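You operate a simulated robot arm through the tools that you are given. There is no shell and no other tool. Be economical: measure what you need, move in short steps, check, and stop when the job is done.

Carry out the task below with a simulated robot arm. There is one attempt and no reset: what you move stays moved.

TASK
Stand the square bottle beside the buff brush. It goes on the side that lies toward x +0.0, y -1.0 (a direction in the base frame), with about 3 cm between them.
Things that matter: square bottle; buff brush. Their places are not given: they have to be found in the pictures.

It is judged by the outcome, as a careful person would: the job done as asked, and still so three seconds after it is handed in. It fails if anything else is knocked over, pushed out of place, dropped, spilled or broken.

THE ROBOT
A 6-joint arm with a two-finger parallel gripper, fixed in place. Base frame: the origin is at the foot of the arm, x ahead of it, y to its left, z up; the work surface is at about z = 780. Lengths are in mm, angles in degrees, forces in N, time in s.
With the tool pointing down near the work surface it reaches from about 260 to 680 mm from the base axis. Its first joint turns from -66.0 to 66.0 degrees. Payload 2.9 kg.
Tool frame: the origin (TCP) lies between the finger pads and is the grasp point; the fingertips stand 30 mm ahead of it; z points along the fingers, y is the line along which they close. The gripper opens to 110 mm. The fingers are 20 mm wide and 10 mm thick; the gripper's body (48 by 112 mm) begins 55 mm behind the TCP.
Orientation is told as [roll, pitch, yaw] about the base's x, y, z axes, in that order, counted from this pose: with the fingers straight down and closing along the base's y, the tool's x points along the base's -x, its y along +y and its z along -z.

THE INTERFACE
- The arm moves only by the tool jog_arm. Its argument "plan" is a list of rows, each a list of 5 numbers: the opening in per cent of the stroke, from 0 (shut) to 100 (fully open), then the shift along the tool's x, y, z in units of 400 mm (1.0 is 400 mm), then the turn about the tool's z in units of 60 degrees (1.0 is 60 degrees). In form: [[fingers, tx, ty, tz, twist], ...]. A call has 1 to 10 rows; each row is the pose to reach, as a shift and turn from the pose commanded when the call began, along the tool's axes at that moment. A call with a number of a shift or a turn outside -1 to 1 is refused whole. A row lasts 0.2 s, in which the tool goes at most 50 mm and 8.6 degrees; a call with a longer step from one row to the next is refused whole, and so is a gripper value outside its range. A pose out of reach is approached as far as the arm can. The call stops where the force on the tool passes 40 N (or 10 N more than at its start, if that is more) or the arm is blocked; 0.2 s more then pass. The fingers move at their own pace (about 108 mm/s each) and stop on an object; they squeeze with about 36 N. The grip force told is the motor's: it shows also when the fingers shut on nothing. Time passes only in rows, and 0.2 s behind the last, so rows that repeat a pose let the fingers close. It gives the time, the measured TCP pose, the force on the tool (base axes), the opening and the grip force at its end, in the units of the frame above (readings bear some noise).
- Cameras (640 x 400 px; columns grow to the right, rows downward): "scene" is fixed at [73, 425.5, 1396.7]; the picture's right is [-0.80, -0.60, 0.00], its down [-0.28, 0.38, -0.88] and it looks along [0.52, -0.71, -0.48] (base axes); focal length 352 px, centre (320, 200). "wrist" rides on the gripper at [-36, 0, -57] in the tool frame; the picture's right is [0.00, -1.00, 0.00], its down [0.97, 0.00, -0.24] and it looks along [0.24, 0.00, 0.97] (tool axes); focal length 218 px, centre (320, 200).
- snapshot(camera): a new picture of that camera. No time passes.
- measure_at(camera, pixels): for up to 12 pixels [column, row] of the newest picture of that camera ("zoom" is the newest enlarged one), the place [x, y, z] in the base frame of the surface seen there, good to about 2 mm. No time passes.
- inspect(camera, box): a new picture of the part [left, top, right, bottom] of that camera's present view, enlarged. No time passes.
- hand_in(): hands the job in; it is judged then, once.

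Work in short steps. Measure before you move; look again where a grasp or a placing could have gone wrong, and mend it. You have 60 turns and 22 pictures in all, the two below and enlarged ones among them. Open the gripper and draw the arm clear of the work before you hand the job in, unless the task says otherwise; then end with one line.

The tools are called after "Call:" as name(argument=value, ...) on one line, values as JSON. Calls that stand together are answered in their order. jog_arm: Moves the arm, as the interface text tells. Its arguments: {"type":"object","properties":{"plan":{"type":"array","items":{"type":"array","items":{"type":"number"}}}},"required":["plan"]} The other tools are called the same way: snapshot (camera) takes a picture; measure_at (camera, pixels) gives the place of the surface under pixels of a picture; inspect (camera, box) takes an enlarged picture of a part of a camera's view; hand_in () hands the job in.

At the start:

```text
t: 0.0
eef_pos: [381.3, -62.6, 1054.6]
tcp_rot: [0.1, -0.1, 0.0]
force: [0.2, -1.0, 0.7]
gripper_width: 110.2
gripper_force: 0.0
```

scene: 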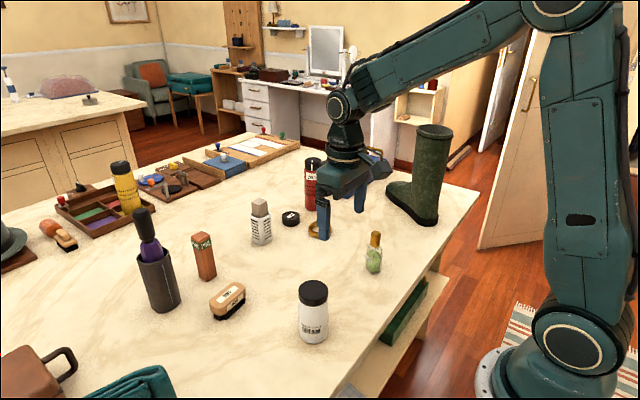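
wrist: 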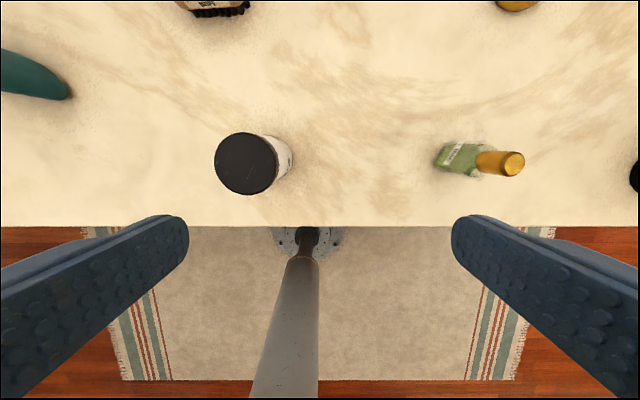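

I look closer at the candidate bottles around (261,222) and (374,252), and the brushes at (228,301) and (58,235).

Call:
inspect(camera="scene", box=[180, 150, 400, 350])

Call:
inspect(camera="scene", box=[0, 140, 220, 280])

```text
2.00 times, centred on (290, 250) of scene
```

zoom: 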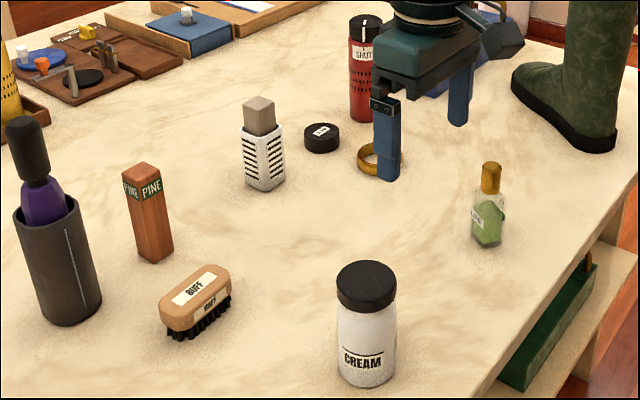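

```text
2.86 times, centred on (110, 210) of scene
```

zoom: 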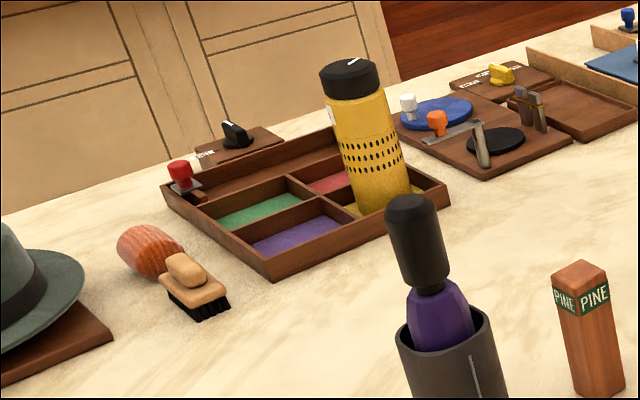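

BUFF is the brush at (228,301). I check which bottle is square: zoom on the white one and the green one.

Call:
inspect(camera="scene", box=[235, 190, 291, 255])

Call:
inspect(camera="scene", box=[345, 222, 405, 282])

```text
6.15 times, centred on (263, 222) of scene
```

zoom: 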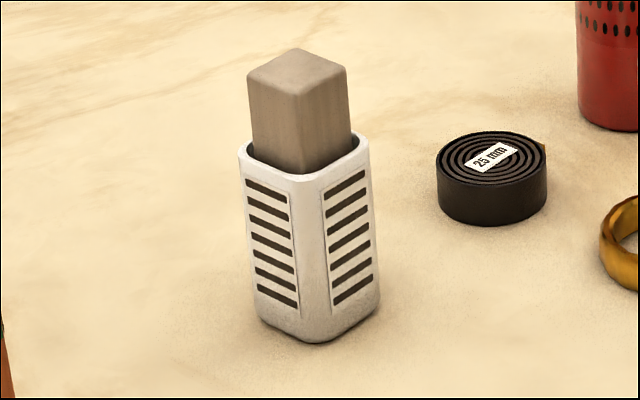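

```text
6.67 times, centred on (375, 252) of scene
```

zoom: 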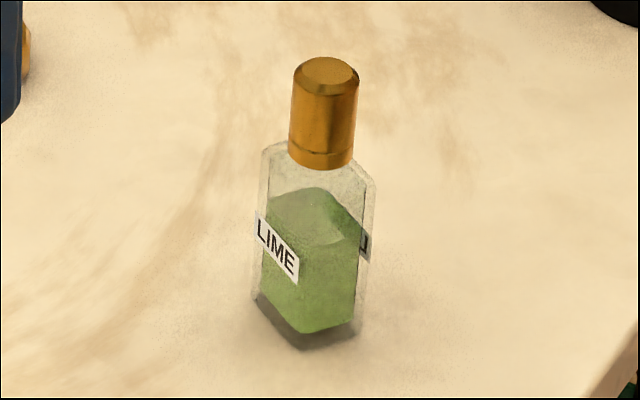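

The white thing is a block in a slotted sleeve; the LIME item is a square glass bottle with a round cap, so it is the square bottle. I measure it and the brush.

Call:
snapshot(camera="scene")

Call:
measure_at(camera="scene", pixels=[[375, 233], [375, 243], [369, 255], [372, 268], [379, 265], [228, 286], [211, 304], [245, 287], [218, 319], [244, 305], [228, 320], [374, 280]])

Call:
measure_at(camera="wrist", pixels=[[440, 160], [452, 143], [482, 143], [475, 172], [515, 163], [480, 163], [195, 10], [245, 8], [218, 8], [250, 165]])

Call:
inspect(camera="wrist", box=[420, 120, 540, 195])

```text
15 pictures are left
```

scene: 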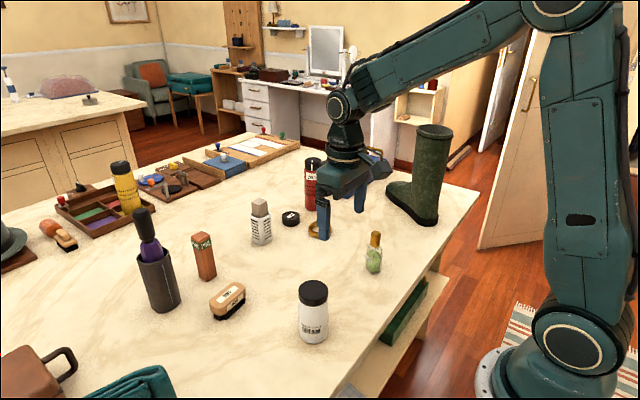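

```text
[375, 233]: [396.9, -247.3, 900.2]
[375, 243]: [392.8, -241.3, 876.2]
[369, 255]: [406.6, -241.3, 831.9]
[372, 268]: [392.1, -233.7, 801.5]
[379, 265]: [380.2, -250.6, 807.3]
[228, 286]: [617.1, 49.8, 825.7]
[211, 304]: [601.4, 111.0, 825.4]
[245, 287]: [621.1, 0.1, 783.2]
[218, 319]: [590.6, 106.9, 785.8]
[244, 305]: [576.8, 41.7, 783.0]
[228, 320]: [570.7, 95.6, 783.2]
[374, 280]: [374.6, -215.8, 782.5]
```

```text
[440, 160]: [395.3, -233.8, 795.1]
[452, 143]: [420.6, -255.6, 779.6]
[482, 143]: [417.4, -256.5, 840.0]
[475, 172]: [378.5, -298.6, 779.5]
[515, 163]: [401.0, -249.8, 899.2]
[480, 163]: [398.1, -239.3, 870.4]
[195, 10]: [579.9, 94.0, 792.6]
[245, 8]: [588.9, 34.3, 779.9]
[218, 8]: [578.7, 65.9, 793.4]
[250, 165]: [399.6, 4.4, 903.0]
```

```text
5.33 times, centred on (480, 158) of wrist
```

zoom: 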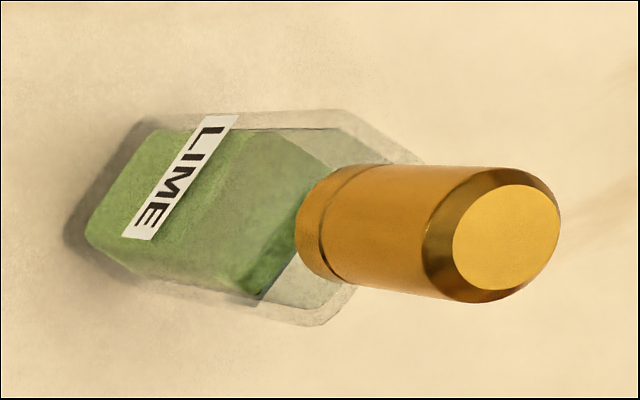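

The bottle stands near (398,-248), its top at 900; the brush is near (595,65). I check the clearance to the boot and neighbours before travelling over the bottle.

Call:
measure_at(camera="scene", pixels=[[430, 128], [418, 150], [392, 190], [405, 215], [432, 220], [312, 160], [313, 290], [227, 302], [200, 240], [162, 260], [140, 215], [236, 308]])

Call:
jog_arm(plan=[[100, -0.01, -0.1, 0, 0], [100, -0.02, -0.2, 0, 0], [100, -0.03, -0.3, 0, 0], [100, -0.04, -0.4, 0, 0]])

Call:
snapshot(camera="wrist")

```text
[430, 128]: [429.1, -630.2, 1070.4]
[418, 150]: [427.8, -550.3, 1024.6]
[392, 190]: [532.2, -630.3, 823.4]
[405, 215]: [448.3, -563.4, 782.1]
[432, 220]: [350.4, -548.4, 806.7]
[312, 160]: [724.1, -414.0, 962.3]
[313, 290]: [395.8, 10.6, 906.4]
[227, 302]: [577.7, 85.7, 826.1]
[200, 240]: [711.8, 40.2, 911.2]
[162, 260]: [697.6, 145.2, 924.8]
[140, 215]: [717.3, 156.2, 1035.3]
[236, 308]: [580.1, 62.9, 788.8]
```

```text
t: 1.0
eef_pos: [396.4, -221.3, 1054.9]
tcp_rot: [0.0, 0.0, 0.0]
force: [-0.6, 0.5, -0.4]
gripper_width: 110.2
gripper_force: 0.1
```

```text
13 pictures are left
```

wrist: 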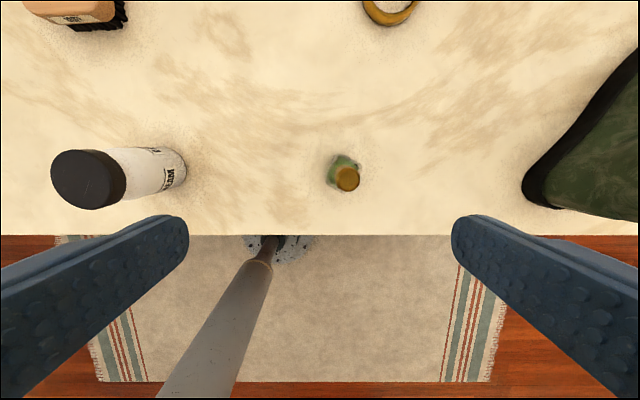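

Bottle at (345,175). I zoom for its orientation.

Call:
inspect(camera="wrist", box=[305, 140, 385, 200])

```text
6.67 times, centred on (345, 170) of wrist
```

zoom: 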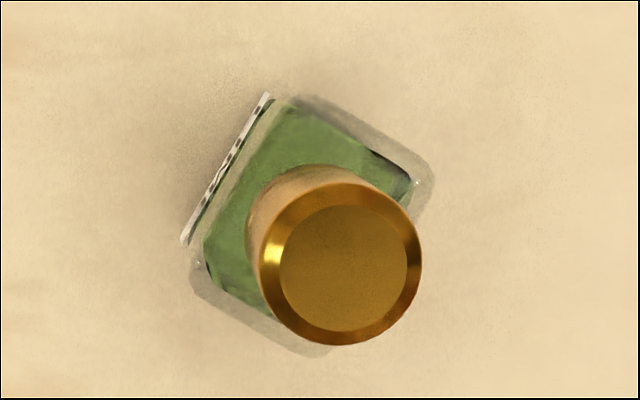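

The body faces are turned about 30° (label edge from (268,95) to (183,242) in the zoom). I measure the cap top centre and the body corners.

Call:
measure_at(camera="zoom", pixels=[[343, 267], [285, 267], [401, 267], [343, 210], [343, 325], [268, 96], [184, 241], [425, 175], [300, 350], [225, 170], [300, 105], [205, 285]])

Call:
measure_at(camera="wrist", pixels=[[27, 2], [112, 2], [70, 10], [70, 22], [40, 12], [110, 12], [122, 25]])

```text
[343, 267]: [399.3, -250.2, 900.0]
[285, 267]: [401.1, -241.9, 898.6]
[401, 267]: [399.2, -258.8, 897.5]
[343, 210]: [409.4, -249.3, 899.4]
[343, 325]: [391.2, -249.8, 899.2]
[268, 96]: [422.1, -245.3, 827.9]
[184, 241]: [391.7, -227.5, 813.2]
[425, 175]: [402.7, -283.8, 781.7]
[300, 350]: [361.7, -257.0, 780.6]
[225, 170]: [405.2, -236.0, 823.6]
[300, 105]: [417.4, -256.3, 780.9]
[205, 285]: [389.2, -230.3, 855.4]
```

```text
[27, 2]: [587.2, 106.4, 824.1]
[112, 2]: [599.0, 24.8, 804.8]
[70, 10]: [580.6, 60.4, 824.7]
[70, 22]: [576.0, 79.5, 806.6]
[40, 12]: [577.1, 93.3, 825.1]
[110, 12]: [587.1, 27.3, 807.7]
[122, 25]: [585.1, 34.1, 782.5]
```

Bottle centre (400,-250), top 900, shoulder about 855. I centre above it with a 30° twist and go part way down.

Call:
jog_arm(plan=[[100, -0.002, -0.02, 0, 0.125], [100, -0.004, -0.04, 0, 0.25], [100, -0.006, -0.06, 0, 0.375], [100, -0.008, -0.0705, 0, 0.5], [100, -0.008, -0.0705, 0.1, 0.5], [100, -0.008, -0.0705, 0.2, 0.5], [100, -0.008, -0.0705, 0.25, 0.5], [100, -0.008, -0.0705, 0.25, 0.5]])

Call:
snapshot(camera="wrist")

```text
t: 2.8
eef_pos: [400.8, -250.1, 955.9]
tcp_rot: [0.0, 0.0, -30.0]
force: [0.8, 0.2, 0.0]
gripper_width: 109.6
gripper_force: 0.1
```

```text
11 pictures are left
```

wrist: 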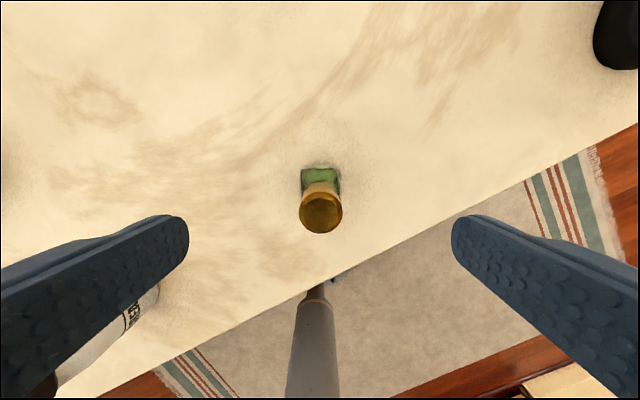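

Aligned and centred (cap at column 321). I descend 105 mm to z≈851 and close.

Call:
jog_arm(plan=[[100, 0, 0, 0.1, 0], [100, 0, 0, 0.2, 0], [100, 0, 0, 0.2625, 0], [100, 0, 0, 0.2625, 0], [0, 0, 0, 0.2625, 0], [0, 0, 0, 0.2625, 0], [0, 0, 0, 0.2625, 0], [0, 0, 0, 0.2625, 0]])

Call:
snapshot(camera="wrist")

```text
t: 4.6
eef_pos: [400.2, -249.1, 848.7]
tcp_rot: [-0.1, 0.1, -30.0]
force: [0.2, -1.3, -0.1]
gripper_width: 31.2
gripper_force: 36.3
```

```text
10 pictures are left
```

wrist: 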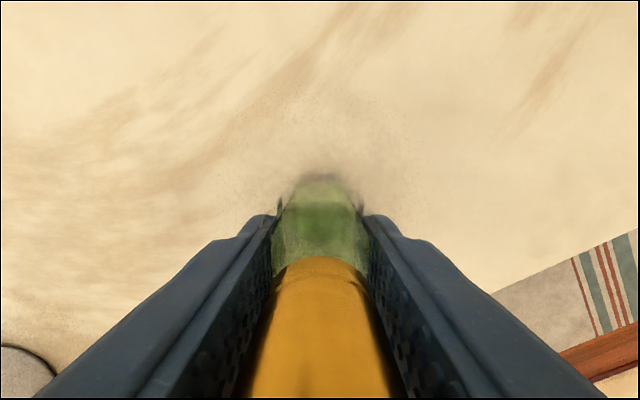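

Gripped at 31 mm. I lift straight up, then look at the brush in detail.

Call:
jog_arm(plan=[[0, 0, 0, -0.05, 0], [0, 0, 0, -0.125, 0], [0, 0, 0, -0.225, 0], [0, 0, 0, -0.325, 0], [0, 0, 0, -0.375, 0], [0, 0, 0, -0.375, 0]])

Call:
inspect(camera="scene", box=[188, 265, 268, 335])

Call:
snapshot(camera="scene")

```text
t: 6.0
eef_pos: [399.8, -250.2, 999.7]
tcp_rot: [0.0, 0.0, -30.0]
force: [1.0, -0.2, -1.3]
gripper_width: 31.5
gripper_force: 35.6
```

```text
5.71 times, centred on (228, 300) of scene
```

zoom: 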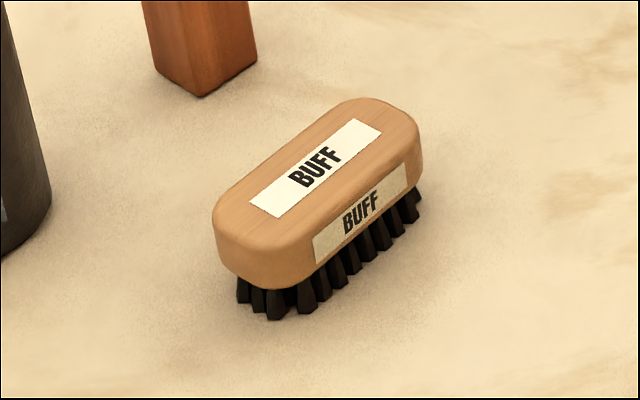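

```text
8 pictures are left
```

scene: 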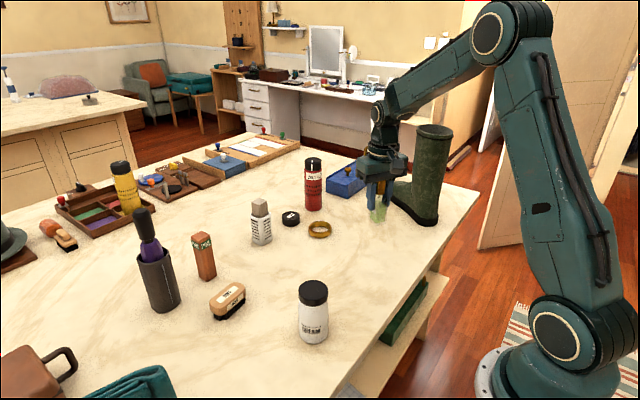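

Call:
measure_at(camera="zoom", pixels=[[313, 170], [250, 207], [282, 217], [355, 119], [382, 131], [350, 103], [408, 120], [416, 140], [222, 215], [260, 245], [418, 205], [275, 318]])

Call:
measure_at(camera="scene", pixels=[[319, 228], [290, 215], [260, 205], [262, 240]])

```text
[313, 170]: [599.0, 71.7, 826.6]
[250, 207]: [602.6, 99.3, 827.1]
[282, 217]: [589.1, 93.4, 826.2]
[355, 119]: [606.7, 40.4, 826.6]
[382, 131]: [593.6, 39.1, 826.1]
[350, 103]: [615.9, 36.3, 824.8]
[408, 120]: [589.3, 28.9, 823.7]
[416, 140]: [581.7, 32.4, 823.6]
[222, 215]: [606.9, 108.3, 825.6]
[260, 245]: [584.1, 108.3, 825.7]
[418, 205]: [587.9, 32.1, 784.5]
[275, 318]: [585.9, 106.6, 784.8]
```

```text
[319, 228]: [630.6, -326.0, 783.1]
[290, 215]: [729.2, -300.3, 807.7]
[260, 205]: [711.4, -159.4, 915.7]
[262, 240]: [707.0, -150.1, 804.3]
```

Call:
measure_at(camera="zoom", pixels=[[375, 100], [385, 103], [395, 108], [402, 113], [420, 160], [365, 99], [228, 235], [218, 225], [240, 245], [345, 105], [325, 118], [270, 286]])

```text
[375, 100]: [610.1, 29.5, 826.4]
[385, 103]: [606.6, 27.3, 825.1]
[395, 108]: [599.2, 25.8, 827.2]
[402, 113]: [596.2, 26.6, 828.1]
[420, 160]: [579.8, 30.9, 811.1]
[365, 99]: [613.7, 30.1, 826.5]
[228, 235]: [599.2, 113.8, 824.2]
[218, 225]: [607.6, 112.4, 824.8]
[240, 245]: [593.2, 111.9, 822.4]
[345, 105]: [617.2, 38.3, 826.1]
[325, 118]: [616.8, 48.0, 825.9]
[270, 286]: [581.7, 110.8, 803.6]
```

The brush spans y≈24 to 115 and x≈580 to 617, its axis near y. Target for the bottle centre is about (600,-22), turned so the fingers close along x, keeping them out of the gap.

Call:
jog_arm(plan=[[0, -0.0185, 0.0929, 0, 0.125], [0, -0.037, 0.1859, 0, 0.25], [0, -0.0555, 0.2788, 0, 0.375], [0, -0.074, 0.3718, 0, 0.5], [0, -0.0925, 0.4647, 0, 0.625], [0, -0.111, 0.5576, 0, 0.75], [0, -0.1295, 0.6506, 0, 0.875], [0, -0.148, 0.7435, 0, 1.0], [0, -0.148, 0.7435, 0, 1.0]])

Call:
snapshot(camera="wrist")

```text
t: 8.0
eef_pos: [601.1, -21.3, 1001.3]
tcp_rot: [0.1, 0.0, -90.2]
force: [-0.4, -0.6, -1.9]
gripper_width: 31.5
gripper_force: 36.2
```

```text
7 pictures are left
```

wrist: 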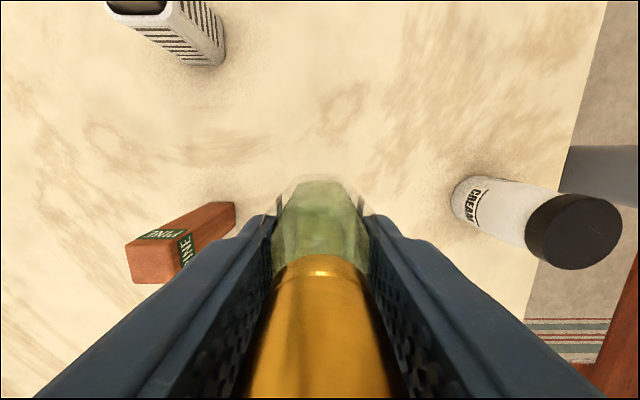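

Everything is clear. I lower to a few mm above the table (the grasp height was 0.375 below).

Call:
jog_arm(plan=[[0, 0, 0, 0.1, 0], [0, 0, 0, 0.2, 0], [0, 0, 0, 0.28, 0], [0, 0, 0, 0.34, 0], [0, 0, 0, 0.365, 0], [0, 0, 0, 0.365, 0]])

Call:
inspect(camera="scene", box=[190, 210, 310, 330])

```text
t: 9.4
eef_pos: [601.0, -22.4, 853.2]
tcp_rot: [0.0, 0.0, -90.0]
force: [0.5, -1.1, -1.4]
gripper_width: 31.2
gripper_force: 35.7
```

```text
3.33 times, centred on (250, 270) of scene
```

zoom: 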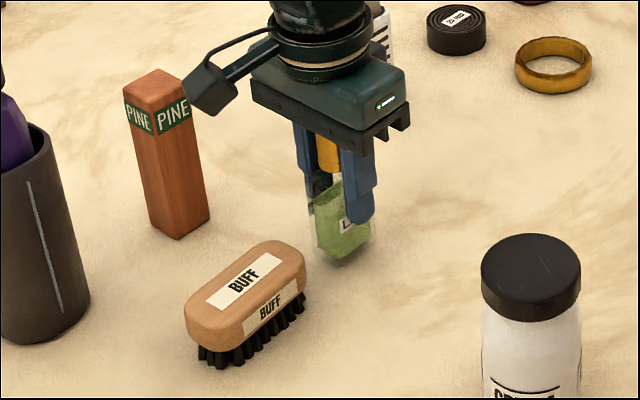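

Gap looks right. I lower the last 4 mm, let it settle, and open partially.

Call:
jog_arm(plan=[[0, 0, 0, 0.005, 0], [0, 0, 0, 0.01, 0], [0, 0, 0, 0.01, 0]])

Call:
measure_at(camera="zoom", pixels=[[325, 245], [345, 235], [318, 215], [350, 190], [335, 265]])

```text
t: 10.2
eef_pos: [600.1, -21.3, 848.6]
tcp_rot: [0.0, 0.0, -89.9]
force: [0.2, 0.3, -1.9]
gripper_width: 31.5
gripper_force: 35.6
```

```text
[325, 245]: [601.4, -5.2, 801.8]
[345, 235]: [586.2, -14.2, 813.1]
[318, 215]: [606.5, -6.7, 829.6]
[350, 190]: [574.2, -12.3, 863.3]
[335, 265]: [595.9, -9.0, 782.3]
```

The bottle's face is at y≈-6, a 30 mm gap. The force reading still shows weight hanging, so I feel for contact with tiny steps.

Call:
jog_arm(plan=[[0, 0, 0, 0.001, 0], [0, 0, 0, 0.002, 0], [0, 0, 0, 0.002, 0]])

```text
t: 11.0
eef_pos: [600.9, -21.3, 847.8]
tcp_rot: [-0.1, 0.0, -90.0]
force: [0.1, -1.1, -0.3]
gripper_width: 31.3
gripper_force: 35.9
```

Call:
jog_arm(plan=[[0, 0, 0, 0.001, 0], [0, 0, 0, 0.002, 0], [0, 0, 0, 0.002, 0]])

```text
t: 11.8
eef_pos: [601.8, -21.2, 847.7]
tcp_rot: [0.0, -0.1, -90.0]
force: [-3.3, 0.6, 7.3]
gripper_width: 31.3
gripper_force: 36.2
```

Contact felt (+7 N). I open gradually.

Call:
jog_arm(plan=[[32, 0, 0, 0, 0], [40, 0, 0, 0, 0], [60, 0, 0, 0, 0], [70, 0, 0, 0, 0], [70, 0, 0, 0, 0]])

Call:
snapshot(camera="wrist")

```text
t: 13.0
eef_pos: [600.7, -22.1, 847.5]
tcp_rot: [0.0, -0.1, -89.9]
force: [-0.8, -0.1, 0.0]
gripper_width: 77.0
gripper_force: 0.1
```

```text
5 pictures are left
```

wrist: 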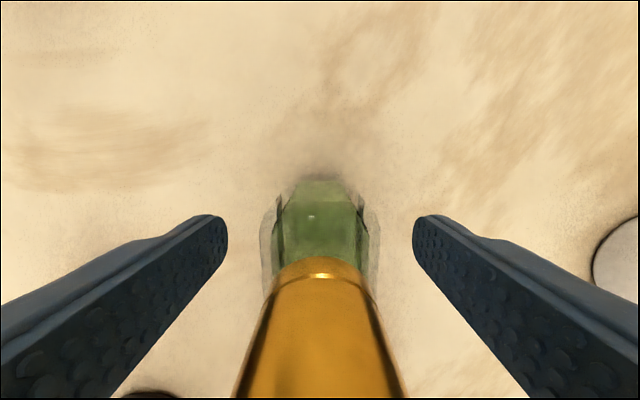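

Released and standing. I rise straight up, then draw back toward the base.

Call:
jog_arm(plan=[[70, 0, 0, -0.05, 0], [70, 0, 0, -0.15, 0], [70, 0, 0, -0.25, 0], [70, 0, 0, -0.35, 0], [70, 0, 0, -0.4, 0], [70, 0, -0.1, -0.4, 0], [70, 0, -0.2, -0.4, 0], [70, 0, -0.3, -0.4, 0], [70, 0, -0.4, -0.4, 0], [70, 0, -0.4, -0.4, 0]])

Call:
snapshot(camera="scene")

Call:
inspect(camera="scene", box=[190, 210, 310, 330])

```text
t: 15.2
eef_pos: [439.1, -21.5, 1007.9]
tcp_rot: [0.0, 0.0, -90.1]
force: [-0.3, 0.1, -0.1]
gripper_width: 77.1
gripper_force: 0.1
```

```text
4 pictures are left
```

scene: 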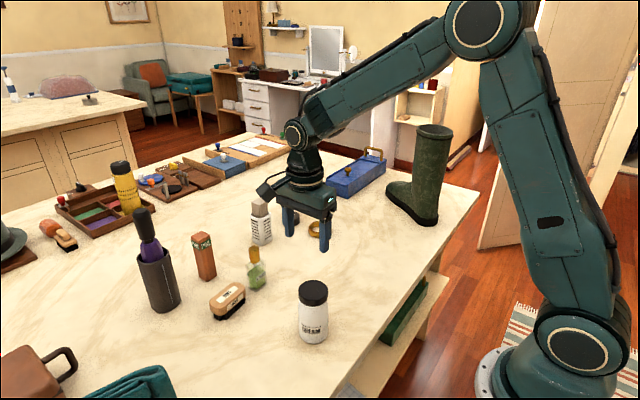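

```text
3.33 times, centred on (250, 270) of scene
```

zoom: 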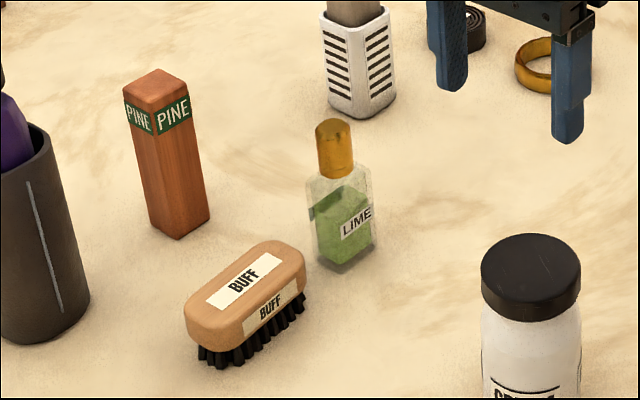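

The bottle stands upright beside the BUFF brush, nothing else has moved, and the arm is clear, so I hand in.

Call:
hand_in()

```text
The job is handed in.
```

The square bottle (the one labelled LIME) is standing upright on the −y side of the BUFF brush, about 3 cm from it. Nothing else was moved.
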